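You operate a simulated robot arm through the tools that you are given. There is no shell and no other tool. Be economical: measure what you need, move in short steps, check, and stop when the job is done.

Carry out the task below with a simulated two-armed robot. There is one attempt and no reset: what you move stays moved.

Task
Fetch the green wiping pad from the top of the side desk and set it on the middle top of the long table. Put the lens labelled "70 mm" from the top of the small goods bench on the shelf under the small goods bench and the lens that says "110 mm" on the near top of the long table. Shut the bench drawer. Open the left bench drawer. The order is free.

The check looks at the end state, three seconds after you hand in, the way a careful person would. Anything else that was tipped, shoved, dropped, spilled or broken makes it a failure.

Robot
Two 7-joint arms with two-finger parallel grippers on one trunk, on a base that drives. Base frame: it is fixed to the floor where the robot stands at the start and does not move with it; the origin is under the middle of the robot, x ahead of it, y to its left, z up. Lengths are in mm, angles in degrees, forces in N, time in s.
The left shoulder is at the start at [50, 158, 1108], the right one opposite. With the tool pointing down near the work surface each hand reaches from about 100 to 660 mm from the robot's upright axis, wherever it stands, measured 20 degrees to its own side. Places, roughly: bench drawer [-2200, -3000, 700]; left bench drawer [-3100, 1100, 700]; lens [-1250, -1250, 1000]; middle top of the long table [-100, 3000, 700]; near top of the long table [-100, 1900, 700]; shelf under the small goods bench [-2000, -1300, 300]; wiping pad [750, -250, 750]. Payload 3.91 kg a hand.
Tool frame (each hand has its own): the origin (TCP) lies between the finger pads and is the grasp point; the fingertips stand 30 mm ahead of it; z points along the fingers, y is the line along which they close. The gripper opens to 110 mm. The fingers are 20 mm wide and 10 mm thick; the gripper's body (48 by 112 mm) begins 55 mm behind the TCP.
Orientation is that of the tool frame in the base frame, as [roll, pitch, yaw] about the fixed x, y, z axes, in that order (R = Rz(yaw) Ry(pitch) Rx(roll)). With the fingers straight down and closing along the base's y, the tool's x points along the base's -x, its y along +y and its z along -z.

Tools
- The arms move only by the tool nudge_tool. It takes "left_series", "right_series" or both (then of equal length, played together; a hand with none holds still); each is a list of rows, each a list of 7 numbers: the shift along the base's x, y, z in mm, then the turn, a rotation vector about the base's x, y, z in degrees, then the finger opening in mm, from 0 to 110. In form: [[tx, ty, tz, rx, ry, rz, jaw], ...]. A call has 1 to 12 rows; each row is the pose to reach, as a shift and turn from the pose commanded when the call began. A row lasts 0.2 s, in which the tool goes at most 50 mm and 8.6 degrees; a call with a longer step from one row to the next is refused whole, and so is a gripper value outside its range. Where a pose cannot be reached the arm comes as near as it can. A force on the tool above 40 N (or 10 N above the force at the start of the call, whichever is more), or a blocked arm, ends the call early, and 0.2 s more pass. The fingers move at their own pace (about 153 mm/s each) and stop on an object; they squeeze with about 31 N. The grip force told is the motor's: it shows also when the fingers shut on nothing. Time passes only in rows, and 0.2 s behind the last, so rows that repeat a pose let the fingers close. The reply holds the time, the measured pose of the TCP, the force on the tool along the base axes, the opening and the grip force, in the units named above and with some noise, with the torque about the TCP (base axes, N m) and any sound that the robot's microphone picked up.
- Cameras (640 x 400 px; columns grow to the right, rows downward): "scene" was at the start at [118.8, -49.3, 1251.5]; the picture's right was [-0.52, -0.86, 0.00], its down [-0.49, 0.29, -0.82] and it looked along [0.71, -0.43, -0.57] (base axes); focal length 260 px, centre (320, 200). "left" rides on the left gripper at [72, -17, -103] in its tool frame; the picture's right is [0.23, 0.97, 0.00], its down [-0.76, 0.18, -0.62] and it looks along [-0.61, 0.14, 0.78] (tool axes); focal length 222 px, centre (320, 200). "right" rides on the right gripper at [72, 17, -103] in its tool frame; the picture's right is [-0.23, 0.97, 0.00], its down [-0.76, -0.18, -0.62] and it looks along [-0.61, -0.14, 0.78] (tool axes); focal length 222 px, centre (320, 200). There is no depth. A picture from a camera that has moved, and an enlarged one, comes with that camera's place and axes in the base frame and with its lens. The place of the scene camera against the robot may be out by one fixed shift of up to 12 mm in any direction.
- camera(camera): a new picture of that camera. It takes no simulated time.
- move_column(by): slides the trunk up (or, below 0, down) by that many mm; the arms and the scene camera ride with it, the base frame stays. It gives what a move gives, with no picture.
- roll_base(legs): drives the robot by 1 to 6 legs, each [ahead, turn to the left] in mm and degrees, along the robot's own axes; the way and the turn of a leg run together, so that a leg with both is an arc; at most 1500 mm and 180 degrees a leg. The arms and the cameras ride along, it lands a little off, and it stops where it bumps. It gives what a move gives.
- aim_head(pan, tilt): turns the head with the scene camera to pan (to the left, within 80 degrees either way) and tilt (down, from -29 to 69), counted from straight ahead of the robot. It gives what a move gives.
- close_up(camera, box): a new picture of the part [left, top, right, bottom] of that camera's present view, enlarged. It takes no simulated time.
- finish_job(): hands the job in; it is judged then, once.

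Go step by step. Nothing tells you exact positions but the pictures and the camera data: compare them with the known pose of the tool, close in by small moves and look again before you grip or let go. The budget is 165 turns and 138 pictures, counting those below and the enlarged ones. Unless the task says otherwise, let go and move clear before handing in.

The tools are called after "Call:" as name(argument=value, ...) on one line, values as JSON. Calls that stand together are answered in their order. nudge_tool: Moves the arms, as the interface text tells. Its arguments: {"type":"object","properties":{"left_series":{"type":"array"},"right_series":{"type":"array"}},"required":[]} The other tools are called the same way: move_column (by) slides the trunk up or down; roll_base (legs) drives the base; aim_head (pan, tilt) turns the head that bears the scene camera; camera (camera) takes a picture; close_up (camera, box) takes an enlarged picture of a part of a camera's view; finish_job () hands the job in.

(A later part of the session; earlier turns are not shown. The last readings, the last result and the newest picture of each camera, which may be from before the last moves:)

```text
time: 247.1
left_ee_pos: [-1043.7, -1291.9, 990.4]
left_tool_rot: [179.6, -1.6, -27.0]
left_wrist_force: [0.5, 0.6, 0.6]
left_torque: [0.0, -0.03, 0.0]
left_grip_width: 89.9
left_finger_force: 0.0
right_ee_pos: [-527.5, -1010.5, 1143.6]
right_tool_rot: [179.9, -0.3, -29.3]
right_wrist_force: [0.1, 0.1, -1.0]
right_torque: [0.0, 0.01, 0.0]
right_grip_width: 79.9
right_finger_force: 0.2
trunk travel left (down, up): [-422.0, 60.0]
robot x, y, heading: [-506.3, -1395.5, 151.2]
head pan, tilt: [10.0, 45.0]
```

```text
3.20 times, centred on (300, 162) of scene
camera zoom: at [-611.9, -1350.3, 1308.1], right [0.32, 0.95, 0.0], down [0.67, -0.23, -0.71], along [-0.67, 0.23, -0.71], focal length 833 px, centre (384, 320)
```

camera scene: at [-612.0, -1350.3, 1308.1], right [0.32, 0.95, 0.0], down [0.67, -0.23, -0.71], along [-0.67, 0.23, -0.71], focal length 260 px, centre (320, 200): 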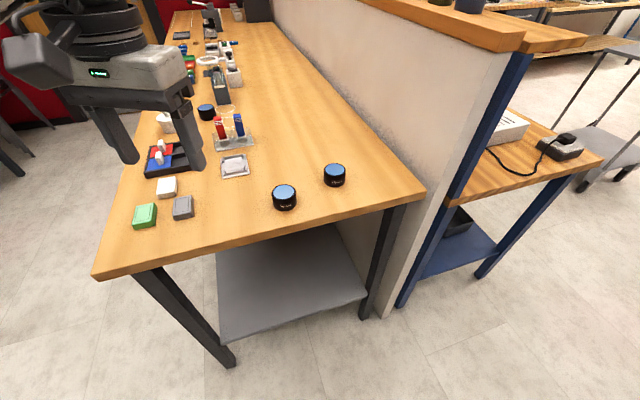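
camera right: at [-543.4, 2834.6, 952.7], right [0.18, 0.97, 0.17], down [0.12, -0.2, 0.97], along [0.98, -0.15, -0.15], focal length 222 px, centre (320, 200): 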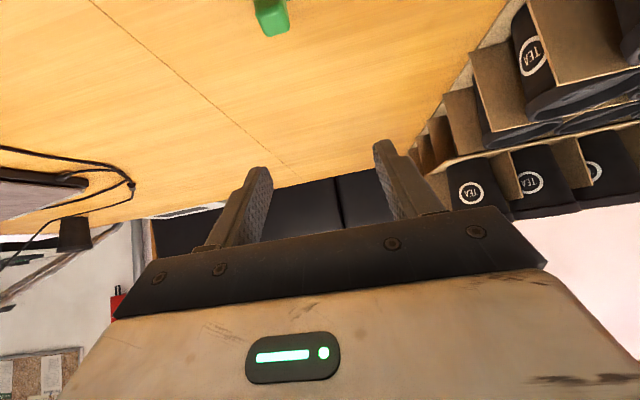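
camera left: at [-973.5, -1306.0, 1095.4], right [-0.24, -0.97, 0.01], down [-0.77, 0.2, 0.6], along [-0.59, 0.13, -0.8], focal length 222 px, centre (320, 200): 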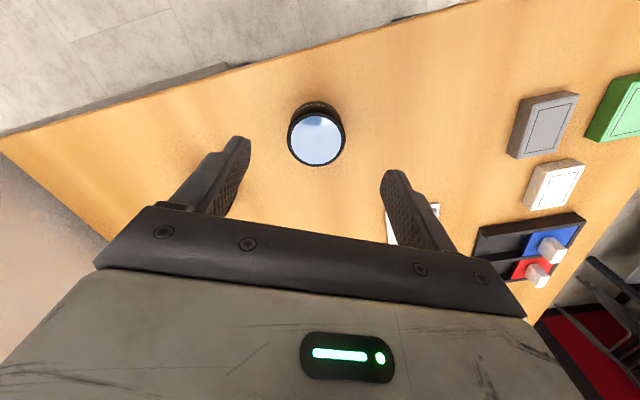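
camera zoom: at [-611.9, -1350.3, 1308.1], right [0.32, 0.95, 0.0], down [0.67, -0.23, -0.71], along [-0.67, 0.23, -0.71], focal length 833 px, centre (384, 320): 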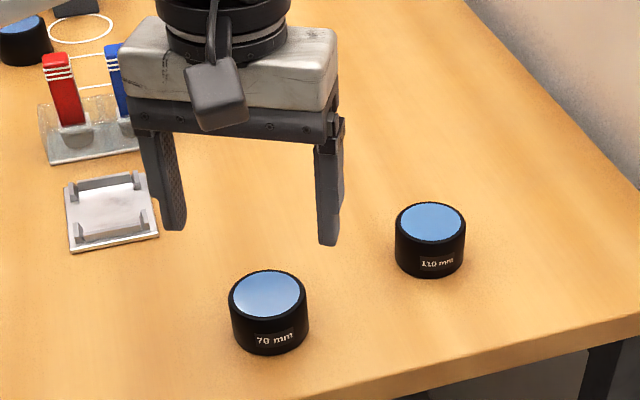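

The hand is centred over the 70 mm lens. Descending to z≈910.

Call:
nudge_tool(left_series=[[2, 1, -30, 0, 0, 0, 80], [3, 2, -55, 0, 0, 0, 80], [3, 2, -72, 0, 0, 0, 80], [3, 2, -80, 0, 0, 0, 80], [3, 2, -80, 0, 0, 0, 80]])

Call:
camera(camera="left")

Call:
close_up(camera="scene", box=[200, 100, 400, 225])

```text
time: 248.3
left_ee_pos: [-1041.3, -1288.2, 908.2]
left_tool_rot: [179.6, -1.8, -26.9]
left_wrist_force: [0.2, -0.8, -0.4]
left_torque: [0.0, -0.01, -0.01]
left_grip_width: 80.0
left_finger_force: 0.0
right_ee_pos: [-527.1, -1011.1, 1144.4]
right_tool_rot: [180.0, -0.3, -29.2]
right_wrist_force: [0.7, 0.8, -0.6]
right_torque: [-0.02, 0.01, 0.0]
right_grip_width: 80.1
right_finger_force: 0.1
trunk travel left (down, up): [-422.0, 60.0]
robot x, y, heading: [-501.6, -1393.7, 151.5]
head pan, tilt: [10.0, 45.0]
```

```text
63 pictures are left
camera left: at [-971.6, -1303.9, 1014.4], right [-0.24, -0.97, 0.01], down [-0.77, 0.2, 0.6], along [-0.59, 0.13, -0.8], focal length 222 px, centre (320, 200)
```

left: 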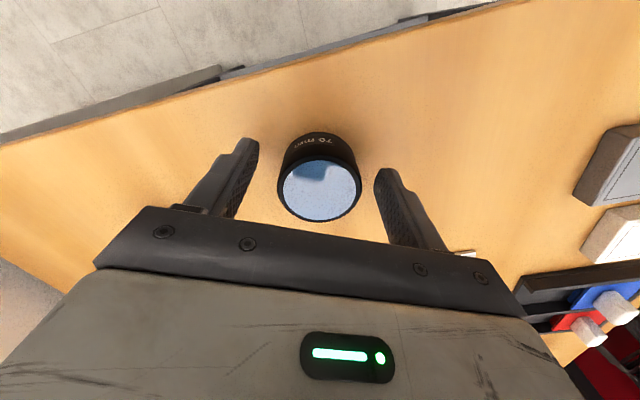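

```text
3.20 times, centred on (300, 162) of scene
camera zoom: at [-611.9, -1350.3, 1308.0], right [0.32, 0.95, 0.0], down [0.67, -0.23, -0.71], along [-0.67, 0.23, -0.71], focal length 833 px, centre (384, 320)
```

zoom: 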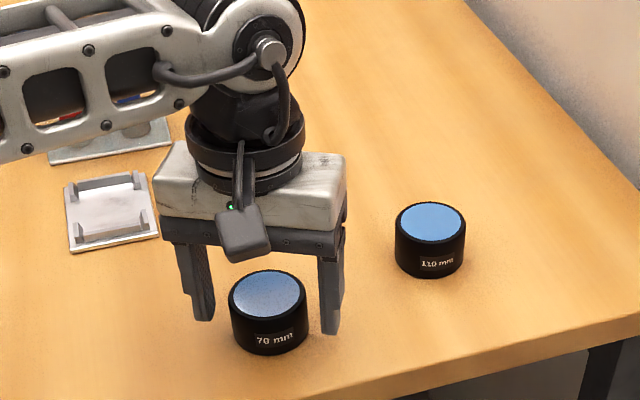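

Lens is between the fingers. Gripping and lifting.

Call:
nudge_tool(left_series=[[0, 0, 0, 0, 0, 0, 60], [0, 0, 0, 0, 0, 0, 40], [0, 0, 0, 0, 0, 0, 30], [0, 0, 0, 0, 0, 0, 30], [0, 0, 0, 0, 0, 0, 30]])

Call:
nudge_tool(left_series=[[0, 0, 20, 0, 0, 0, 30], [0, 0, 60, 0, 0, 0, 30], [0, 0, 100, 0, 0, 0, 30], [0, 0, 100, 0, 0, 0, 30]])

Call:
camera(camera="left")

```text
time: 249.5
left_ee_pos: [-1041.2, -1289.7, 908.3]
left_tool_rot: [179.6, -1.7, -26.8]
left_wrist_force: [0.1, -0.1, 1.0]
left_torque: [-0.02, 0.0, 0.02]
left_grip_width: 52.7
left_finger_force: 30.7
right_ee_pos: [-527.6, -1010.9, 1143.8]
right_tool_rot: [179.9, -0.2, -29.3]
right_wrist_force: [0.0, -1.3, 0.2]
right_torque: [-0.02, 0.02, 0.0]
right_grip_width: 80.1
right_finger_force: 0.0
trunk travel left (down, up): [-422.0, 60.0]
robot x, y, heading: [-501.4, -1393.6, 151.2]
head pan, tilt: [10.0, 45.0]
```

```text
time: 250.5
left_ee_pos: [-1038.4, -1287.5, 1010.7]
left_tool_rot: [179.6, -1.8, -26.9]
left_wrist_force: [-0.5, -0.7, -0.5]
left_torque: [-0.02, -0.04, -0.03]
left_grip_width: 52.8
left_finger_force: 30.8
right_ee_pos: [-527.8, -1010.3, 1144.3]
right_tool_rot: [179.8, -0.4, -29.3]
right_wrist_force: [-0.2, 0.1, -0.8]
right_torque: [-0.04, -0.02, -0.03]
right_grip_width: 80.0
right_finger_force: 0.0
trunk travel left (down, up): [-422.0, 60.0]
robot x, y, heading: [-503.5, -1393.0, 151.0]
head pan, tilt: [10.0, 45.0]
```

```text
61 pictures are left
camera left: at [-970.2, -1302.7, 1115.2], right [-0.24, -0.97, 0.01], down [-0.77, 0.2, 0.6], along [-0.59, 0.13, -0.8], focal length 222 px, centre (320, 200)
```

left: 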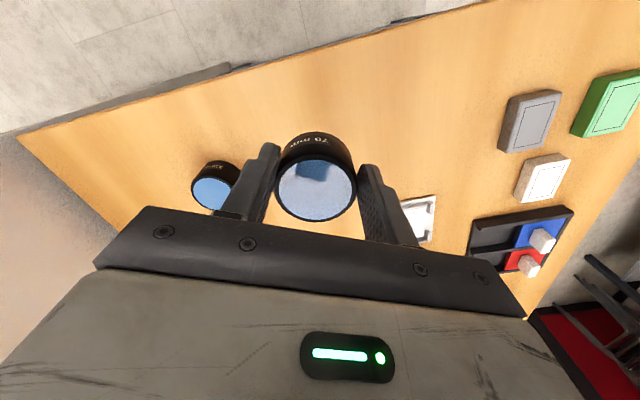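

70 mm lens held. To place it on the lower shelf I'll swing round to face the bench's end squarely from further east, then lower and reach in.

Call:
roll_base(legs=[[-250, 0], [0, -71], [490, 0], [0, 100]])

Call:
aim_head(pan=5, tilt=35)

Call:
camera(camera="scene")

```text
time: 262.0
left_ee_pos: [-728.2, -1213.2, 1010.1]
left_tool_rot: [179.6, -1.7, 3.0]
left_wrist_force: [-0.1, -0.3, -0.5]
left_torque: [0.01, -0.04, 0.02]
left_grip_width: 52.0
left_finger_force: 31.0
right_ee_pos: [-423.6, -719.0, 1143.2]
right_tool_rot: [179.9, -0.3, 0.4]
right_wrist_force: [-0.5, 0.4, -0.2]
right_torque: [0.05, -0.01, -0.02]
right_grip_width: 79.9
right_finger_force: 0.1
trunk travel left (down, up): [-422.0, 60.0]
robot x, y, heading: [-209.5, -1042.2, -179.1]
head pan, tilt: [10.0, 45.0]
```

```text
time: 262.7
left_ee_pos: [-728.8, -1213.4, 1008.7]
left_tool_rot: [179.6, -1.7, 3.1]
left_wrist_force: [-0.4, 0.4, -2.5]
left_torque: [0.0, -0.03, 0.01]
left_grip_width: 51.9
left_finger_force: 31.2
right_ee_pos: [-422.7, -719.0, 1144.0]
right_tool_rot: [179.8, -0.3, 0.5]
right_wrist_force: [0.4, 0.3, -0.2]
right_torque: [0.0, -0.02, 0.0]
right_grip_width: 80.0
right_finger_force: 0.0
trunk travel left (down, up): [-422.0, 60.0]
robot x, y, heading: [-210.4, -1036.7, -179.1]
head pan, tilt: [5.0, 35.0]
```

```text
60 pictures are left
camera scene: at [-336.2, -1050.6, 1322.8], right [-0.11, 0.99, 0.0], down [0.57, 0.06, -0.82], along [-0.81, -0.09, -0.57], focal length 260 px, centre (320, 200)
```

scene: 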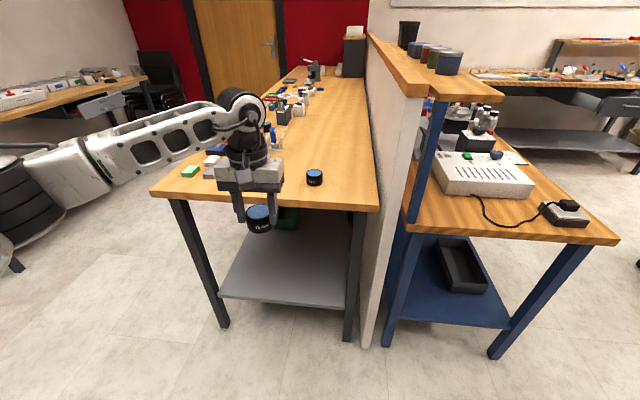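

Shelf z≈294, its end at x≈-1005 between legs at y≈-1642 and -987. Lowering column, then arm, while still outside.

Call:
move_column(by=-420)

Call:
nudge_tool(left_series=[[0, 0, -45, 0, 0, 0, 30], [0, 0, -90, 0, 0, 0, 30], [0, 0, -135, 0, 0, 0, 30], [0, 0, -170, 0, 0, 0, 30], [0, 0, -200, 0, 0, 0, 30], [0, 0, -205, 0, 0, 0, 30]])

Call:
aim_head(pan=15, tilt=25)

Call:
camera(camera="scene")

```text
refused: -420 is not a number from -400 to 400
```

```text
time: 264.1
left_ee_pos: [-728.5, -1214.6, 805.3]
left_tool_rot: [179.6, -1.6, 3.0]
left_wrist_force: [-0.2, -1.2, -1.3]
left_torque: [0.03, -0.04, 0.02]
left_grip_width: 52.0
left_finger_force: 31.1
right_ee_pos: [-423.2, -718.7, 1142.6]
right_tool_rot: [180.0, -0.4, 0.4]
right_wrist_force: [0.4, 0.3, 0.4]
right_torque: [0.01, 0.02, -0.01]
right_grip_width: 80.0
right_finger_force: 0.1
trunk travel left (down, up): [-422.0, 60.0]
robot x, y, heading: [-212.0, -1037.8, -179.0]
head pan, tilt: [5.0, 35.0]
```

```text
time: 264.9
left_ee_pos: [-728.2, -1213.9, 805.3]
left_tool_rot: [179.7, -1.7, 3.0]
left_wrist_force: [0.4, 0.0, -1.8]
left_torque: [0.03, -0.04, -0.01]
left_grip_width: 51.7
left_finger_force: 31.6
right_ee_pos: [-423.7, -717.9, 1143.4]
right_tool_rot: [179.9, -0.3, 0.5]
right_wrist_force: [1.0, -0.1, 0.1]
right_torque: [-0.01, 0.02, 0.02]
right_grip_width: 79.8
right_finger_force: 0.0
trunk travel left (down, up): [-422.0, 60.0]
robot x, y, heading: [-214.6, -1036.0, -179.0]
head pan, tilt: [15.0, 25.0]
```

```text
59 pictures are left
camera scene: at [-337.2, -1066.7, 1338.5], right [-0.28, 0.96, 0.0], down [0.41, 0.12, -0.91], along [-0.87, -0.25, -0.42], focal length 260 px, centre (320, 200)
```

scene: 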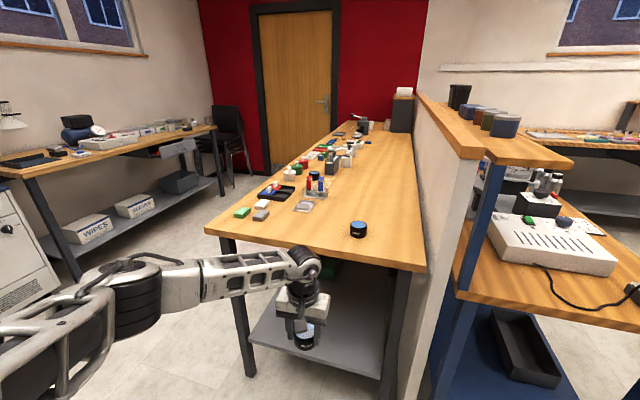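

Lowering with the column by 400, then the arm another ~60.

Call:
move_column(by=-400)

Call:
nudge_tool(left_series=[[0, 0, -20, 0, 0, 0, 30], [0, 0, -40, 0, 0, 0, 30], [0, 0, -40, 0, 0, 0, 30]])

Call:
aim_head(pan=15, tilt=25)

Call:
camera(camera="scene")

```text
time: 268.7
left_ee_pos: [-727.9, -1213.4, 405.0]
left_tool_rot: [179.6, -1.7, 3.1]
left_wrist_force: [1.1, 0.4, -2.0]
left_torque: [-0.02, -0.01, -0.01]
left_grip_width: 51.7
left_finger_force: 30.7
right_ee_pos: [-424.0, -717.7, 742.0]
right_tool_rot: [180.0, -0.3, 0.5]
right_wrist_force: [-0.4, 0.3, 0.1]
right_torque: [-0.04, -0.01, -0.01]
right_grip_width: 79.9
right_finger_force: 0.0
trunk travel left (down, up): [-22.0, 460.0]
robot x, y, heading: [-214.1, -1037.8, -178.9]
head pan, tilt: [15.0, 25.0]
```

```text
time: 269.5
left_ee_pos: [-728.9, -1213.1, 365.4]
left_tool_rot: [179.5, -1.7, 3.0]
left_wrist_force: [1.0, -0.9, -2.0]
left_torque: [0.0, 0.02, -0.01]
left_grip_width: 52.0
left_finger_force: 30.9
right_ee_pos: [-423.8, -717.9, 743.7]
right_tool_rot: [179.9, -0.3, 0.5]
right_wrist_force: [0.0, 0.0, -0.2]
right_torque: [-0.01, -0.01, 0.01]
right_grip_width: 79.9
right_finger_force: 0.0
trunk travel left (down, up): [-22.0, 460.0]
robot x, y, heading: [-214.7, -1035.5, -179.0]
head pan, tilt: [15.0, 25.0]
```

```text
time: 270.1
left_ee_pos: [-729.0, -1213.0, 364.6]
left_tool_rot: [179.7, -1.7, 3.0]
left_wrist_force: [-0.3, -0.3, -2.2]
left_torque: [0.04, -0.01, 0.01]
left_grip_width: 51.8
left_finger_force: 30.9
right_ee_pos: [-423.0, -718.7, 743.4]
right_tool_rot: [-180.0, -0.3, 0.5]
right_wrist_force: [0.4, -0.2, -0.1]
right_torque: [-0.02, -0.01, 0.0]
right_grip_width: 80.0
right_finger_force: 0.1
trunk travel left (down, up): [-22.0, 460.0]
robot x, y, heading: [-212.8, -1032.0, -178.9]
head pan, tilt: [15.0, 25.0]
```

```text
58 pictures are left
camera scene: at [-337.1, -1066.8, 938.6], right [-0.28, 0.96, 0.0], down [0.41, 0.12, -0.91], along [-0.87, -0.25, -0.42], focal length 260 px, centre (320, 200)
```

scene: 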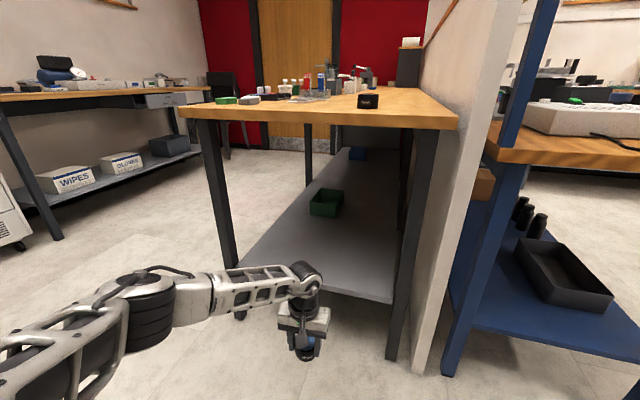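

Plenty of headroom. I'll shift the hand 50 mm toward +y for elbow clearance from the front leg, then drive in partway.

Call:
nudge_tool(left_series=[[0, 20, 0, 0, 0, 0, 30], [0, 40, 0, 0, 0, 0, 30], [0, 50, 0, 0, 0, 0, 30], [0, 50, 0, 0, 0, 0, 30]])

Call:
roll_base(legs=[[230, 0]])

Call:
aim_head(pan=25, tilt=40)

Call:
camera(camera="scene")

Call:
camera(camera="left")

```text
time: 271.1
left_ee_pos: [-728.4, -1163.7, 365.5]
left_tool_rot: [179.5, -1.7, 2.9]
left_wrist_force: [0.7, -0.1, -1.7]
left_torque: [-0.01, 0.01, -0.02]
left_grip_width: 51.9
left_finger_force: 31.4
right_ee_pos: [-423.4, -718.2, 742.9]
right_tool_rot: [179.9, -0.2, 0.4]
right_wrist_force: [0.6, 0.2, 0.1]
right_torque: [-0.01, 0.0, -0.01]
right_grip_width: 80.3
right_finger_force: 0.0
trunk travel left (down, up): [-22.0, 460.0]
robot x, y, heading: [-214.5, -1039.5, -178.9]
head pan, tilt: [15.0, 25.0]
```

```text
time: 272.8
left_ee_pos: [-956.7, -1169.4, 366.0]
left_tool_rot: [179.7, -1.7, 3.1]
left_wrist_force: [0.8, -0.8, -1.7]
left_torque: [0.02, -0.02, -0.02]
left_grip_width: 51.8
left_finger_force: 31.2
right_ee_pos: [-653.3, -723.5, 742.9]
right_tool_rot: [179.9, -0.3, 0.7]
right_wrist_force: [0.1, 0.5, -0.2]
right_torque: [0.03, 0.02, -0.01]
right_grip_width: 80.1
right_finger_force: 0.1
trunk travel left (down, up): [-22.0, 460.0]
robot x, y, heading: [-438.1, -1041.0, -178.9]
head pan, tilt: [15.0, 25.0]
```

```text
time: 273.6
left_ee_pos: [-957.2, -1169.2, 365.4]
left_tool_rot: [179.6, -1.7, 3.1]
left_wrist_force: [-0.5, -0.5, -2.1]
left_torque: [0.03, -0.04, 0.0]
left_grip_width: 51.9
left_finger_force: 31.3
right_ee_pos: [-652.3, -723.2, 743.5]
right_tool_rot: [180.0, -0.3, 0.7]
right_wrist_force: [-0.4, -0.1, 0.5]
right_torque: [-0.01, 0.0, -0.02]
right_grip_width: 80.1
right_finger_force: 0.2
trunk travel left (down, up): [-22.0, 460.0]
robot x, y, heading: [-437.8, -1046.2, -178.8]
head pan, tilt: [25.0, 40.0]
```

```text
57 pictures are left
camera scene: at [-553.9, -1083.4, 915.3], right [-0.44, 0.9, 0.0], down [0.58, 0.28, -0.77], along [-0.69, -0.34, -0.64], focal length 260 px, centre (320, 200)
```

scene: 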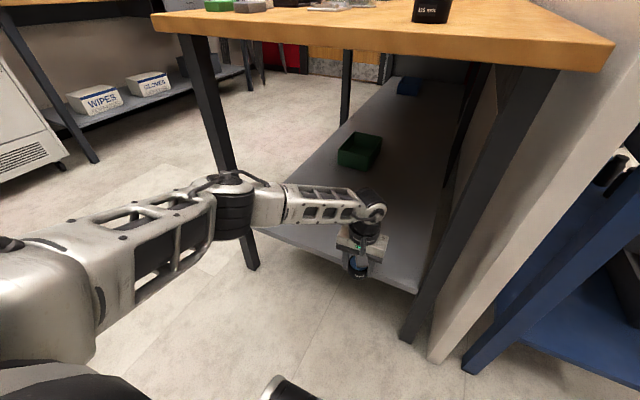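

```text
56 pictures are left
camera left: at [-890.1, -1147.5, 471.1], right [0.28, -0.96, 0.01], down [-0.77, -0.22, 0.6], along [-0.57, -0.18, -0.8], focal length 222 px, centre (320, 200)
```

left: 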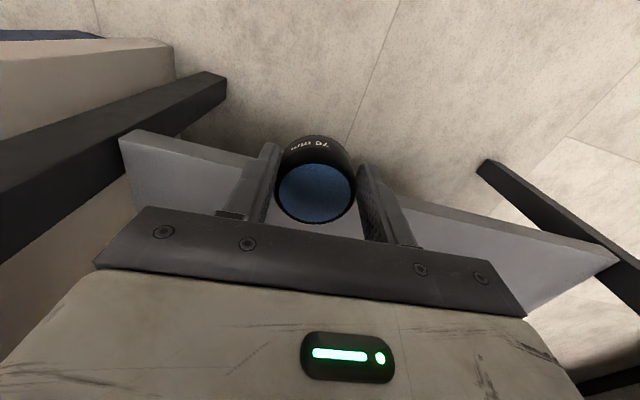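

Elbow clear of the leg. Driving 130 mm further so the lens is well over the shelf.

Call:
roll_base(legs=[[130, 0]])

Call:
camera(camera="left")

Call:
camera(camera="scene")

```text
time: 274.9
left_ee_pos: [-1087.2, -1170.2, 364.9]
left_tool_rot: [179.6, -1.8, 3.1]
left_wrist_force: [0.1, -1.1, -1.2]
left_torque: [0.04, -0.02, 0.0]
left_grip_width: 51.4
left_finger_force: 31.1
right_ee_pos: [-780.1, -724.2, 743.0]
right_tool_rot: [179.9, -0.3, 0.4]
right_wrist_force: [0.0, -0.6, 0.7]
right_torque: [0.0, -0.01, 0.0]
right_grip_width: 80.0
right_finger_force: 0.0
trunk travel left (down, up): [-22.0, 460.0]
robot x, y, heading: [-567.9, -1042.7, -178.8]
head pan, tilt: [25.0, 40.0]
```

```text
55 pictures are left
camera left: at [-1019.4, -1148.9, 471.2], right [0.28, -0.96, 0.01], down [-0.77, -0.21, 0.6], along [-0.58, -0.18, -0.8], focal length 222 px, centre (320, 200)
```

left: 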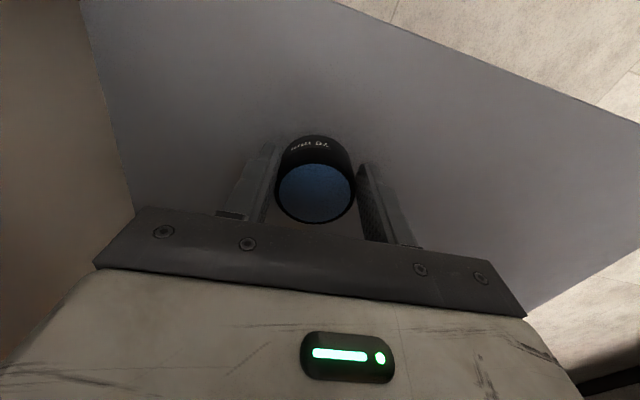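

```text
54 pictures are left
camera scene: at [-683.0, -1085.7, 915.3], right [-0.44, 0.9, 0.0], down [0.58, 0.28, -0.77], along [-0.69, -0.34, -0.64], focal length 260 px, centre (320, 200)
```

scene: 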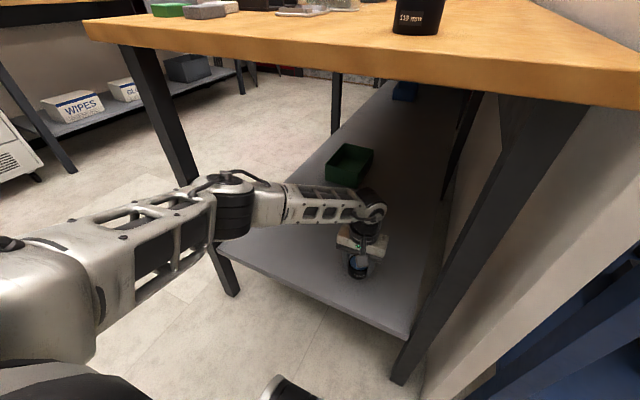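

Over the shelf. Lowering gently.

Call:
nudge_tool(left_series=[[0, 0, -10, 0, 0, 0, 30], [0, 0, -20, 0, 0, 0, 30], [0, 0, -28, 0, 0, 0, 30], [0, 0, -32, 0, 0, 0, 30]])

Call:
camera(camera="left")

```text
time: 275.9
left_ee_pos: [-1089.9, -1168.4, 338.4]
left_tool_rot: [179.8, -1.1, 2.9]
left_wrist_force: [5.5, 1.1, 33.7]
left_torque: [0.01, 0.29, 0.01]
left_grip_width: 52.3
left_finger_force: 31.5
right_ee_pos: [-779.7, -725.2, 744.0]
right_tool_rot: [179.8, 0.0, 0.5]
right_wrist_force: [-0.1, -0.3, 0.1]
right_torque: [0.02, 0.02, 0.02]
right_grip_width: 80.2
right_finger_force: 0.0
trunk travel left (down, up): [-22.0, 460.0]
robot x, y, heading: [-570.7, -1042.5, -179.0]
head pan, tilt: [25.0, 40.0]
```

```text
53 pictures are left
camera left: at [-1020.4, -1147.9, 443.8], right [0.28, -0.96, 0.01], down [-0.76, -0.22, 0.61], along [-0.58, -0.17, -0.79], focal length 222 px, centre (320, 200)
```

left: 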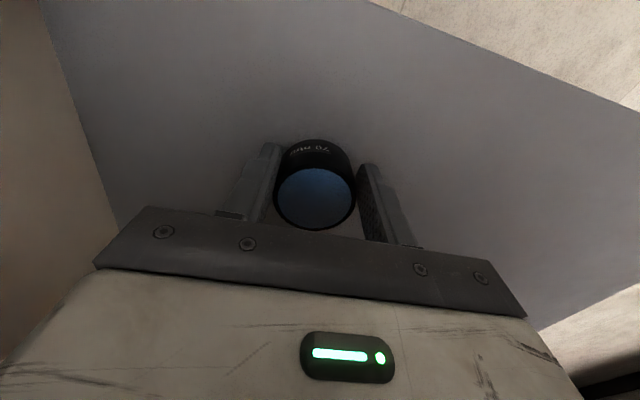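

Contact made. Relieving, opening and rising clear.

Call:
nudge_tool(left_series=[[0, 0, 3, 0, 0, 0, 30], [0, 0, 4, 0, 0, 0, 56], [0, 0, 4, 0, 0, 0, 70], [0, 0, 4, 0, 0, 0, 80], [0, 0, 4, 0, 0, 0, 80], [0, 0, 30, 0, 0, 0, 80], [0, 0, 60, 0, 0, 0, 80], [0, 0, 60, 0, 0, 0, 80]])

Call:
camera(camera="left")

```text
time: 277.7
left_ee_pos: [-1086.1, -1170.4, 394.0]
left_tool_rot: [179.6, -1.7, 3.1]
left_wrist_force: [-0.8, 0.0, 0.1]
left_torque: [0.02, 0.03, -0.02]
left_grip_width: 79.9
left_finger_force: 0.0
right_ee_pos: [-781.3, -724.3, 744.7]
right_tool_rot: [179.9, -0.3, 0.6]
right_wrist_force: [0.4, -0.1, 0.9]
right_torque: [0.0, 0.01, 0.04]
right_grip_width: 79.8
right_finger_force: 0.0
trunk travel left (down, up): [-22.0, 460.0]
robot x, y, heading: [-570.9, -1043.2, -178.8]
head pan, tilt: [25.0, 40.0]
```

```text
52 pictures are left
camera left: at [-1019.0, -1148.5, 500.2], right [0.28, -0.96, 0.01], down [-0.77, -0.21, 0.6], along [-0.57, -0.18, -0.8], focal length 222 px, centre (320, 200)
```

left: 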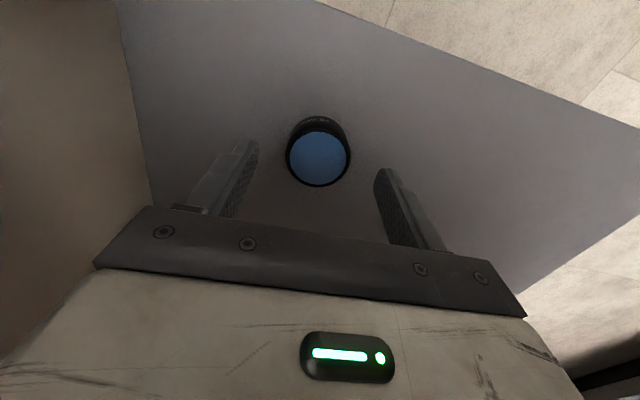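

70 mm lens stands on the shelf. Backing out, then raising to bench height for the 110 mm lens.

Call:
roll_base(legs=[[-330, 0]])

Call:
camera(camera="scene")

Call:
move_column(by=400)

Call:
nudge_tool(left_series=[[0, 0, 45, 0, 0, 0, 80], [0, 0, 90, 0, 0, 0, 80], [0, 0, 135, 0, 0, 0, 80], [0, 0, 170, 0, 0, 0, 80], [0, 0, 205, 0, 0, 0, 80], [0, 0, 205, 0, 0, 0, 80]])

```text
time: 279.9
left_ee_pos: [-755.7, -1164.0, 392.1]
left_tool_rot: [179.6, -1.6, 2.8]
left_wrist_force: [-0.6, -0.7, -0.7]
left_torque: [0.0, -0.02, -0.02]
left_grip_width: 80.3
left_finger_force: 0.0
right_ee_pos: [-448.6, -717.8, 743.8]
right_tool_rot: [179.9, -0.3, 0.5]
right_wrist_force: [-0.6, -0.3, 0.1]
right_torque: [0.03, -0.04, 0.02]
right_grip_width: 80.0
right_finger_force: 0.0
trunk travel left (down, up): [-22.0, 460.0]
robot x, y, heading: [-236.6, -1042.2, -179.1]
head pan, tilt: [25.0, 40.0]
```

```text
51 pictures are left
camera scene: at [-352.5, -1079.6, 915.3], right [-0.44, 0.9, 0.0], down [0.58, 0.28, -0.77], along [-0.69, -0.34, -0.64], focal length 260 px, centre (320, 200)
```

scene: 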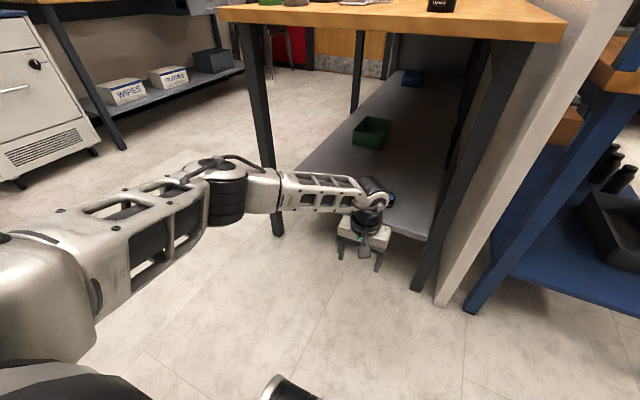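

```text
time: 283.7
left_ee_pos: [-755.1, -1163.5, 794.8]
left_tool_rot: [179.6, -1.6, 2.8]
left_wrist_force: [-0.8, 0.7, 0.6]
left_torque: [0.0, 0.03, -0.02]
left_grip_width: 79.9
left_finger_force: 0.0
right_ee_pos: [-450.4, -718.8, 1142.7]
right_tool_rot: [179.9, -0.3, 0.4]
right_wrist_force: [0.5, -0.5, -0.9]
right_torque: [0.02, 0.01, 0.02]
right_grip_width: 80.1
right_finger_force: 0.0
trunk travel left (down, up): [-422.0, 60.0]
robot x, y, heading: [-241.2, -1034.7, -179.0]
head pan, tilt: [25.0, 40.0]
```

```text
time: 285.1
left_ee_pos: [-757.8, -1164.6, 998.1]
left_tool_rot: [179.6, -1.7, 2.9]
left_wrist_force: [0.3, 0.4, 1.0]
left_torque: [-0.04, 0.0, 0.04]
left_grip_width: 80.1
left_finger_force: 0.0
right_ee_pos: [-449.6, -719.1, 1143.6]
right_tool_rot: [180.0, -0.3, 0.4]
right_wrist_force: [0.0, 0.7, 0.9]
right_torque: [-0.03, -0.01, -0.01]
right_grip_width: 80.0
right_finger_force: 0.2
trunk travel left (down, up): [-422.0, 60.0]
robot x, y, heading: [-234.3, -1038.3, -178.9]
head pan, tilt: [25.0, 40.0]
```

Driving forward over the 110 mm lens.

Call:
roll_base(legs=[[320, 0]])

Call:
camera(camera="left")

```text
time: 287.2
left_ee_pos: [-1075.1, -1171.8, 998.4]
left_tool_rot: [179.6, -1.6, 3.1]
left_wrist_force: [-0.5, 0.5, 0.3]
left_torque: [-0.02, 0.04, -0.02]
left_grip_width: 79.7
left_finger_force: 0.2
right_ee_pos: [-770.2, -725.3, 1143.5]
right_tool_rot: [179.9, -0.3, 0.6]
right_wrist_force: [-0.2, -1.1, -1.0]
right_torque: [0.0, -0.01, 0.0]
right_grip_width: 79.8
right_finger_force: 0.1
trunk travel left (down, up): [-422.0, 60.0]
robot x, y, heading: [-553.2, -1042.2, -179.2]
head pan, tilt: [25.0, 40.0]
```

```text
50 pictures are left
camera left: at [-1007.0, -1150.2, 1103.1], right [0.28, -0.96, 0.01], down [-0.77, -0.21, 0.6], along [-0.57, -0.18, -0.8], focal length 222 px, centre (320, 200)
```

left: 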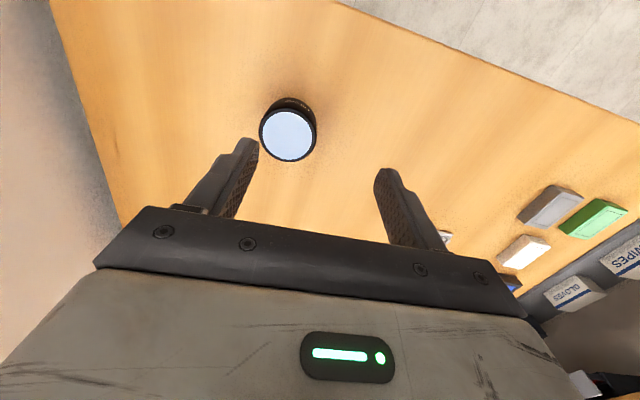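

Lens is at about [-1083, -1145]; correcting and descending.

Call:
nudge_tool(left_series=[[-4, 14, -10, 0, 0, 0, 84], [-8, 27, -20, 0, 0, 0, 84], [-8, 27, -50, 0, 0, 0, 84], [-8, 27, -50, 0, 0, 0, 84]])

Call:
camera(camera="left")

```text
time: 288.2
left_ee_pos: [-1081.5, -1144.2, 945.1]
left_tool_rot: [179.6, -1.7, 3.1]
left_wrist_force: [-0.1, -0.2, -0.3]
left_torque: [-0.02, 0.01, -0.01]
left_grip_width: 83.7
left_finger_force: 0.1
right_ee_pos: [-769.8, -723.9, 1143.8]
right_tool_rot: [179.9, -0.3, 0.6]
right_wrist_force: [0.1, 0.2, -0.1]
right_torque: [0.01, -0.01, 0.02]
right_grip_width: 80.1
right_finger_force: 0.1
trunk travel left (down, up): [-422.0, 60.0]
robot x, y, heading: [-557.6, -1040.5, -178.8]
head pan, tilt: [25.0, 40.0]
```

```text
49 pictures are left
camera left: at [-1014.3, -1122.5, 1051.5], right [0.28, -0.96, 0.01], down [-0.77, -0.21, 0.6], along [-0.58, -0.18, -0.8], focal length 222 px, centre (320, 200)
```

left: 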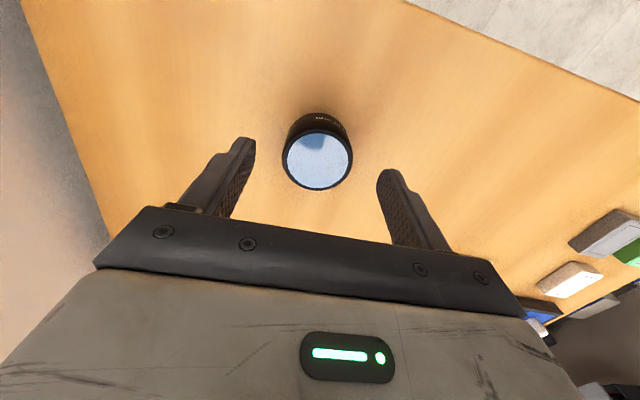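

Centred. Descending the last 37 mm, gripping and lifting.

Call:
nudge_tool(left_series=[[0, 0, -20, 0, 0, 0, 84], [0, 0, -37, 0, 0, 0, 84], [0, 0, -37, 0, 0, 0, 84], [0, 0, -37, 0, 0, 0, 60], [0, 0, -37, 0, 0, 0, 40], [0, 0, -37, 0, 0, 0, 30], [0, 0, -37, 0, 0, 0, 30], [0, 0, -37, 0, 0, 0, 30]])

Call:
nudge_tool(left_series=[[0, 0, 20, 0, 0, 0, 30], [0, 0, 60, 0, 0, 0, 30], [0, 0, 100, 0, 0, 0, 30], [0, 0, 140, 0, 0, 0, 30], [0, 0, 140, 0, 0, 0, 30]])

Call:
camera(camera="left")

```text
time: 290.0
left_ee_pos: [-1083.4, -1145.0, 910.0]
left_tool_rot: [179.6, -1.6, 3.0]
left_wrist_force: [0.1, 1.0, 0.0]
left_torque: [0.0, -0.01, -0.01]
left_grip_width: 52.7
left_finger_force: 30.9
right_ee_pos: [-769.0, -725.0, 1143.0]
right_tool_rot: [179.9, -0.4, 0.6]
right_wrist_force: [-0.9, 0.0, -0.2]
right_torque: [0.0, 0.03, 0.01]
right_grip_width: 79.9
right_finger_force: 0.0
trunk travel left (down, up): [-422.0, 60.0]
robot x, y, heading: [-553.4, -1045.1, -178.7]
head pan, tilt: [25.0, 40.0]
```

```text
time: 291.2
left_ee_pos: [-1082.8, -1146.3, 1049.8]
left_tool_rot: [179.6, -1.7, 3.2]
left_wrist_force: [-0.4, 0.5, -1.6]
left_torque: [-0.01, -0.01, -0.01]
left_grip_width: 52.8
left_finger_force: 30.9
right_ee_pos: [-768.6, -725.2, 1144.6]
right_tool_rot: [179.9, -0.3, 0.6]
right_wrist_force: [0.1, 0.7, 0.7]
right_torque: [0.03, -0.01, 0.01]
right_grip_width: 80.0
right_finger_force: 0.0
trunk travel left (down, up): [-422.0, 60.0]
robot x, y, heading: [-553.7, -1046.7, -178.8]
head pan, tilt: [25.0, 40.0]
```

```text
48 pictures are left
camera left: at [-1015.5, -1123.5, 1156.0], right [0.28, -0.96, 0.01], down [-0.77, -0.22, 0.6], along [-0.57, -0.18, -0.8], focal length 222 px, centre (320, 200)
```

left: 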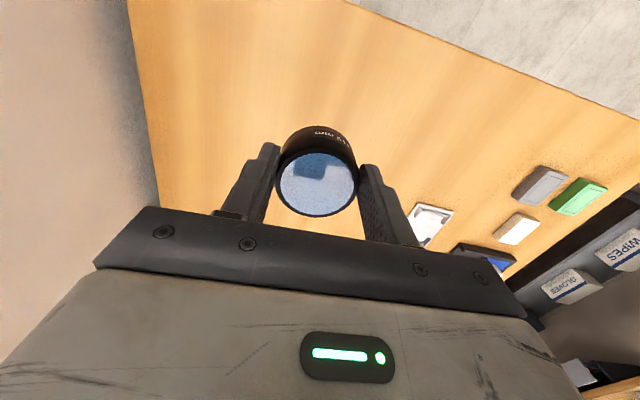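

110 mm lens held. Next I go to the bench drawer with the right hand free: backing out and driving into the south aisle.

Call:
roll_base(legs=[[-300, 0], [0, 84], [1280, 0], [0, -85], [1000, 0]])

Call:
aim_head(pan=30, tilt=25)

Call:
camera(camera="scene")

```text
time: 311.4
left_ee_pos: [-1898.6, -2415.3, 1050.6]
left_tool_rot: [179.6, -1.7, 2.3]
left_wrist_force: [-0.4, -0.3, -2.3]
left_torque: [0.0, -0.02, 0.03]
left_grip_width: 53.0
left_finger_force: 31.0
right_ee_pos: [-1578.8, -1999.7, 1144.1]
right_tool_rot: [179.9, -0.3, -0.2]
right_wrist_force: [0.5, 0.3, -1.0]
right_torque: [-0.01, 0.02, -0.01]
right_grip_width: 80.2
right_finger_force: 0.1
trunk travel left (down, up): [-422.0, 60.0]
robot x, y, heading: [-1372.0, -2320.0, -179.4]
head pan, tilt: [25.0, 40.0]
```

```text
time: 312.1
left_ee_pos: [-1898.2, -2415.6, 1048.6]
left_tool_rot: [179.6, -1.8, 2.4]
left_wrist_force: [-0.3, 0.1, -1.5]
left_torque: [-0.01, 0.05, 0.0]
left_grip_width: 52.6
left_finger_force: 30.9
right_ee_pos: [-1578.4, -2000.0, 1143.4]
right_tool_rot: [179.9, -0.3, -0.3]
right_wrist_force: [0.0, 0.5, -0.5]
right_torque: [-0.05, 0.01, 0.02]
right_grip_width: 80.1
right_finger_force: 0.0
trunk travel left (down, up): [-422.0, 60.0]
robot x, y, heading: [-1369.6, -2324.2, -179.7]
head pan, tilt: [30.0, 25.0]
```

```text
47 pictures are left
camera scene: at [-1487.0, -2371.7, 1338.5], right [-0.5, 0.86, 0.0], down [0.37, 0.21, -0.91], along [-0.78, -0.46, -0.42], focal length 260 px, centre (320, 200)
```

scene: 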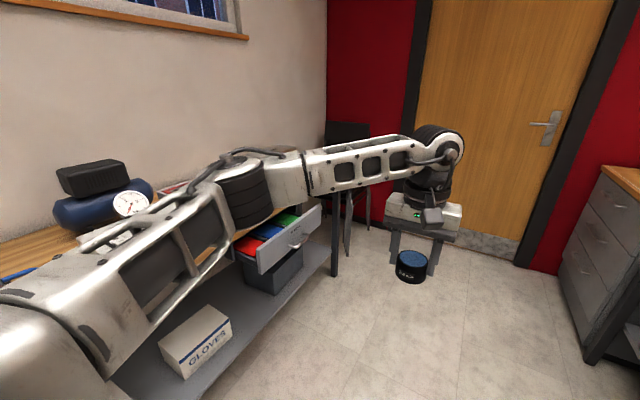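

Drawer handle triangulates to about [-2128, -2848, 795], open ~95 mm. I'll retract the lens hand, drive on and turn to face the drawer.

Call:
nudge_tool(left_series=[[40, 0, 20, 0, 0, 0, 30], [80, 0, 40, 0, 0, 0, 30], [120, 0, 60, 0, 0, 0, 30], [160, 0, 70, 0, 0, 0, 30], [200, 0, 80, 0, 0, 0, 30], [200, 0, 80, 0, 0, 0, 30]])

Call:
roll_base(legs=[[436, 0], [0, 90]])

Call:
aim_head(pan=-20, tilt=40)

Call:
camera(camera="scene")

```text
time: 313.6
left_ee_pos: [-1699.2, -2416.9, 1130.9]
left_tool_rot: [179.6, -1.7, 2.3]
left_wrist_force: [0.4, -0.1, -0.9]
left_torque: [0.01, 0.0, 0.01]
left_grip_width: 52.9
left_finger_force: 31.2
right_ee_pos: [-1577.8, -1999.8, 1142.3]
right_tool_rot: [179.9, -0.3, -0.2]
right_wrist_force: [0.1, -0.3, -0.6]
right_torque: [0.01, -0.01, 0.02]
right_grip_width: 79.9
right_finger_force: 0.2
trunk travel left (down, up): [-422.0, 60.0]
robot x, y, heading: [-1370.3, -2320.7, -179.5]
head pan, tilt: [30.0, 25.0]
```

```text
time: 319.9
left_ee_pos: [-1720.8, -2656.4, 1130.0]
left_tool_rot: [179.7, -1.7, 90.0]
left_wrist_force: [-0.3, -0.5, -1.7]
left_torque: [-0.01, -0.03, 0.02]
left_grip_width: 52.8
left_finger_force: 30.9
right_ee_pos: [-2133.0, -2517.7, 1143.2]
right_tool_rot: [-180.0, -0.3, 87.5]
right_wrist_force: [-0.7, 0.1, -0.3]
right_torque: [0.01, 0.01, -0.03]
right_grip_width: 79.9
right_finger_force: 0.1
trunk travel left (down, up): [-422.0, 60.0]
robot x, y, heading: [-1804.3, -2326.0, -91.8]
head pan, tilt: [30.0, 25.0]
```

```text
time: 321.1
left_ee_pos: [-1720.9, -2656.6, 1130.5]
left_tool_rot: [179.6, -1.7, 90.0]
left_wrist_force: [-0.7, 1.6, -1.1]
left_torque: [0.0, 0.01, 0.01]
left_grip_width: 52.8
left_finger_force: 31.0
right_ee_pos: [-2133.2, -2519.2, 1143.3]
right_tool_rot: [179.9, -0.3, 87.6]
right_wrist_force: [0.1, -0.4, 0.5]
right_torque: [0.03, 0.01, 0.02]
right_grip_width: 80.0
right_finger_force: 0.0
trunk travel left (down, up): [-422.0, 60.0]
robot x, y, heading: [-1802.5, -2326.9, -91.9]
head pan, tilt: [-20.0, 40.0]
```

```text
46 pictures are left
camera scene: at [-1834.2, -2446.7, 1315.3], right [-0.93, 0.37, 0.0], down [0.24, 0.6, -0.77], along [-0.29, -0.71, -0.64], focal length 260 px, centre (320, 200)
```

scene: 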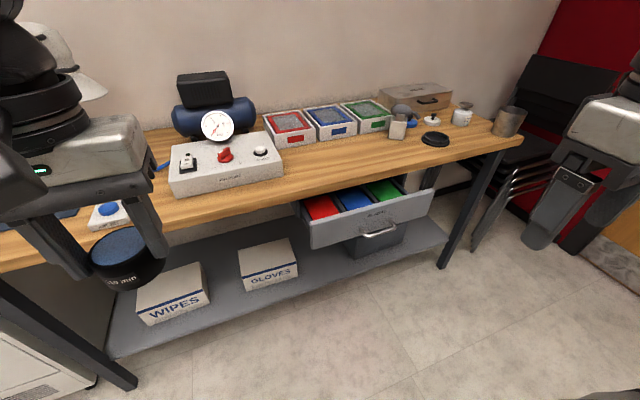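

The drawer is partly open, handle near [-2160, -2848, 793]. Lowering the right fist in front of it.

Call:
move_column(by=-190)

Call:
nudge_tool(right_series=[[-5, 0, -30, 0, 0, 0, 40], [-10, 0, -60, 0, 0, 0, 0], [-15, -20, -90, -6, 0, 0, 0], [-20, -40, -120, -12, 0, 0, 0], [-25, -60, -150, -18, 0, 0, 0], [-25, -80, -158, -20, 0, 0, 0], [-25, -80, -158, -20, 0, 0, 0]])

Call:
camera(camera="scene")

Call:
camera(camera="right")

```text
time: 323.2
left_ee_pos: [-1721.9, -2656.6, 940.3]
left_tool_rot: [179.6, -1.8, 90.1]
left_wrist_force: [-1.1, -0.3, -2.8]
left_torque: [0.0, 0.03, -0.01]
left_grip_width: 53.0
left_finger_force: 31.6
right_ee_pos: [-2134.3, -2518.6, 954.5]
right_tool_rot: [179.8, -0.2, 87.6]
right_wrist_force: [0.0, -0.8, 0.2]
right_torque: [0.03, 0.0, -0.01]
right_grip_width: 80.1
right_finger_force: 0.0
trunk travel left (down, up): [-232.0, 250.0]
robot x, y, heading: [-1807.0, -2322.5, -92.0]
head pan, tilt: [-20.0, 40.0]
```

```text
time: 324.8
left_ee_pos: [-1721.6, -2656.0, 941.1]
left_tool_rot: [179.6, -1.8, 90.0]
left_wrist_force: [-0.1, 0.1, -2.2]
left_torque: [0.0, 0.01, -0.06]
left_grip_width: 52.5
left_finger_force: 30.6
right_ee_pos: [-2161.7, -2604.4, 795.3]
right_tool_rot: [178.9, 19.7, 87.4]
right_wrist_force: [0.5, 0.0, 0.4]
right_torque: [0.02, 0.01, -0.02]
right_grip_width: 0.0
right_finger_force: 31.0
right hand out of reach, approached as far as the arm can: row 2, 3, 4, 5, 6, 7
trunk travel left (down, up): [-232.0, 250.0]
robot x, y, heading: [-1806.4, -2321.9, -91.9]
head pan, tilt: [-20.0, 40.0]
```

```text
45 pictures are left
camera scene: at [-1834.3, -2446.6, 1125.3], right [-0.93, 0.37, 0.0], down [0.24, 0.6, -0.77], along [-0.29, -0.71, -0.64], focal length 260 px, centre (320, 200)
```

scene: 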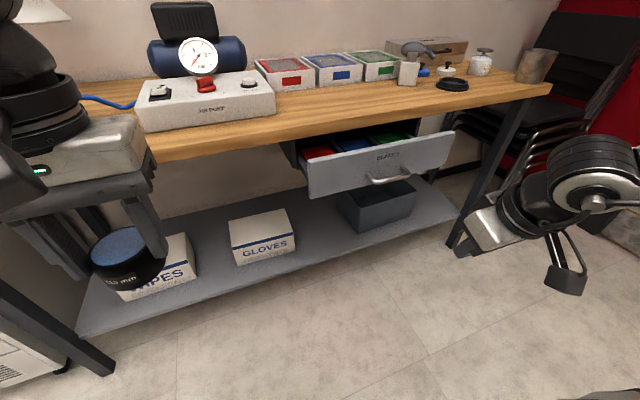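

```text
44 pictures are left
camera right: at [-2140.3, -2502.5, 867.5], right [0.96, -0.25, 0.09], down [-0.21, -0.5, 0.84], along [-0.16, -0.83, -0.54], focal length 222 px, centre (320, 200)
```

right: 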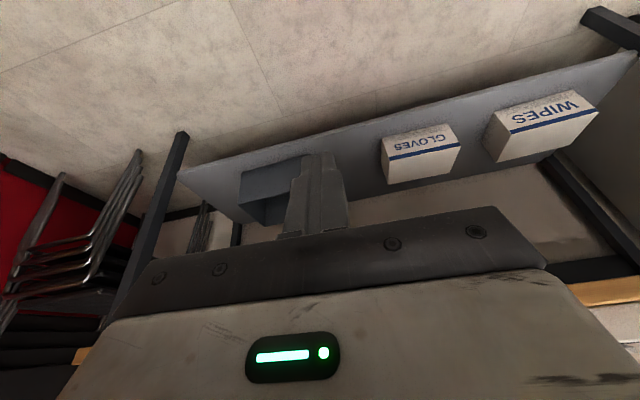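

Lining up the fist with the drawer centre and driving forward 190 mm.

Call:
move_column(by=-15)

Call:
roll_base(legs=[[190, 0]])

Call:
camera(camera="scene")

Call:
camera(camera="right")

```text
time: 325.4
left_ee_pos: [-1720.9, -2656.7, 926.0]
left_tool_rot: [179.6, -1.7, 90.0]
left_wrist_force: [0.6, -0.2, -2.2]
left_torque: [0.01, 0.0, -0.01]
left_grip_width: 52.9
left_finger_force: 31.0
right_ee_pos: [-2159.8, -2604.2, 780.1]
right_tool_rot: [179.0, 19.6, 87.4]
right_wrist_force: [0.7, -0.3, -0.8]
right_torque: [0.02, 0.01, -0.02]
right_grip_width: 0.1
right_finger_force: 31.0
trunk travel left (down, up): [-217.0, 265.0]
robot x, y, heading: [-1807.2, -2325.1, -92.3]
head pan, tilt: [-20.0, 40.0]
```

```text
time: 327.0
left_ee_pos: [-1727.0, -2845.0, 924.8]
left_tool_rot: [179.6, -1.8, 90.0]
left_wrist_force: [1.0, 1.6, -1.2]
left_torque: [0.01, 0.0, 0.02]
left_grip_width: 52.8
left_finger_force: 31.2
right_ee_pos: [-2167.0, -2792.5, 780.0]
right_tool_rot: [178.9, 19.6, 87.4]
right_wrist_force: [0.3, 0.0, 0.7]
right_torque: [-0.04, -0.01, -0.01]
right_grip_width: 0.0
right_finger_force: 30.9
trunk travel left (down, up): [-217.0, 265.0]
robot x, y, heading: [-1813.9, -2513.6, -92.0]
head pan, tilt: [-20.0, 40.0]
```

```text
43 pictures are left
camera scene: at [-1840.4, -2635.0, 1110.3], right [-0.93, 0.37, 0.0], down [0.24, 0.6, -0.77], along [-0.29, -0.71, -0.64], focal length 260 px, centre (320, 200)
```

scene: 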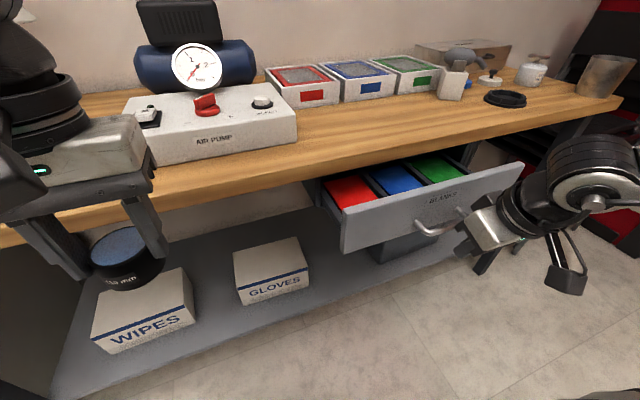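

```text
42 pictures are left
camera right: at [-2146.4, -2691.0, 852.8], right [0.96, -0.25, 0.09], down [-0.21, -0.5, 0.84], along [-0.16, -0.83, -0.54], focal length 222 px, centre (320, 200)
```

right: 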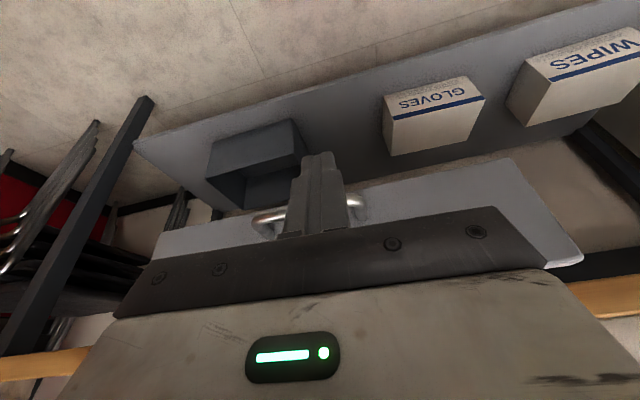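

Fist is aligned with the handle but slightly high; lowering 15 mm. I also pull the lens hand back so that it stays off the bench.

Call:
nudge_tool(left_series=[[0, 30, 20, 0, 0, 0, 30], [0, 65, 40, 0, 0, 0, 30], [0, 100, 60, 0, 0, 0, 30], [0, 130, 90, 0, 0, 0, 30], [0, 150, 110, 0, 0, 0, 30], [0, 150, 110, 0, 0, 0, 30]])

Call:
move_column(by=-16)

Call:
roll_base(legs=[[60, 0]])

Call:
camera(camera="scene")

Call:
camera(camera="right")

```text
time: 328.4
left_ee_pos: [-1728.0, -2694.2, 1035.2]
left_tool_rot: [179.6, -1.7, 90.1]
left_wrist_force: [-0.5, -0.6, -1.8]
left_torque: [0.03, -0.01, 0.0]
left_grip_width: 52.7
left_finger_force: 30.8
right_ee_pos: [-2166.7, -2793.9, 780.1]
right_tool_rot: [178.9, 19.6, 87.5]
right_wrist_force: [0.3, -0.6, -0.5]
right_torque: [0.0, 0.05, 0.01]
right_grip_width: 0.2
right_finger_force: 30.8
trunk travel left (down, up): [-217.0, 265.0]
robot x, y, heading: [-1809.9, -2513.4, -92.1]
head pan, tilt: [-20.0, 40.0]
```

```text
time: 329.0
left_ee_pos: [-1727.0, -2694.2, 1019.4]
left_tool_rot: [179.6, -1.7, 89.9]
left_wrist_force: [0.3, -0.6, -1.0]
left_torque: [0.03, 0.06, 0.01]
left_grip_width: 52.9
left_finger_force: 31.1
right_ee_pos: [-2166.2, -2793.3, 765.1]
right_tool_rot: [178.9, 19.5, 87.4]
right_wrist_force: [0.3, -0.7, -0.1]
right_torque: [0.01, -0.02, 0.0]
right_grip_width: 0.4
right_finger_force: 30.7
trunk travel left (down, up): [-201.0, 281.0]
robot x, y, heading: [-1812.2, -2511.2, -92.0]
head pan, tilt: [-20.0, 40.0]
```

```text
time: 330.0
left_ee_pos: [-1729.2, -2755.0, 1018.4]
left_tool_rot: [179.6, -1.7, 90.1]
left_wrist_force: [1.3, 0.5, -1.3]
left_torque: [0.0, -0.01, 0.0]
left_grip_width: 52.9
left_finger_force: 30.8
right_ee_pos: [-2168.0, -2852.5, 764.6]
right_tool_rot: [178.9, 19.6, 87.4]
right_wrist_force: [-0.5, -0.2, 0.4]
right_torque: [-0.03, 0.01, 0.0]
right_grip_width: 0.0
right_finger_force: 31.1
trunk travel left (down, up): [-201.0, 281.0]
robot x, y, heading: [-1812.2, -2572.0, -91.8]
head pan, tilt: [-20.0, 40.0]
```

```text
41 pictures are left
camera scene: at [-1842.3, -2695.3, 1094.3], right [-0.93, 0.37, 0.0], down [0.24, 0.6, -0.77], along [-0.29, -0.71, -0.64], focal length 260 px, centre (320, 200)
```

scene: 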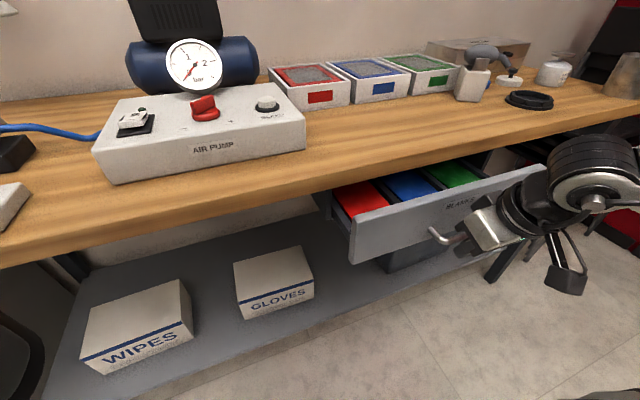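

```text
40 pictures are left
camera right: at [-2148.4, -2751.5, 836.8], right [0.96, -0.25, 0.09], down [-0.21, -0.5, 0.84], along [-0.16, -0.83, -0.54], focal length 222 px, centre (320, 200)
```

right: 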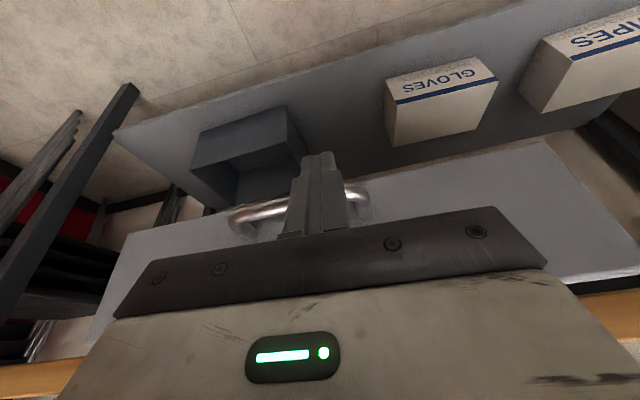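

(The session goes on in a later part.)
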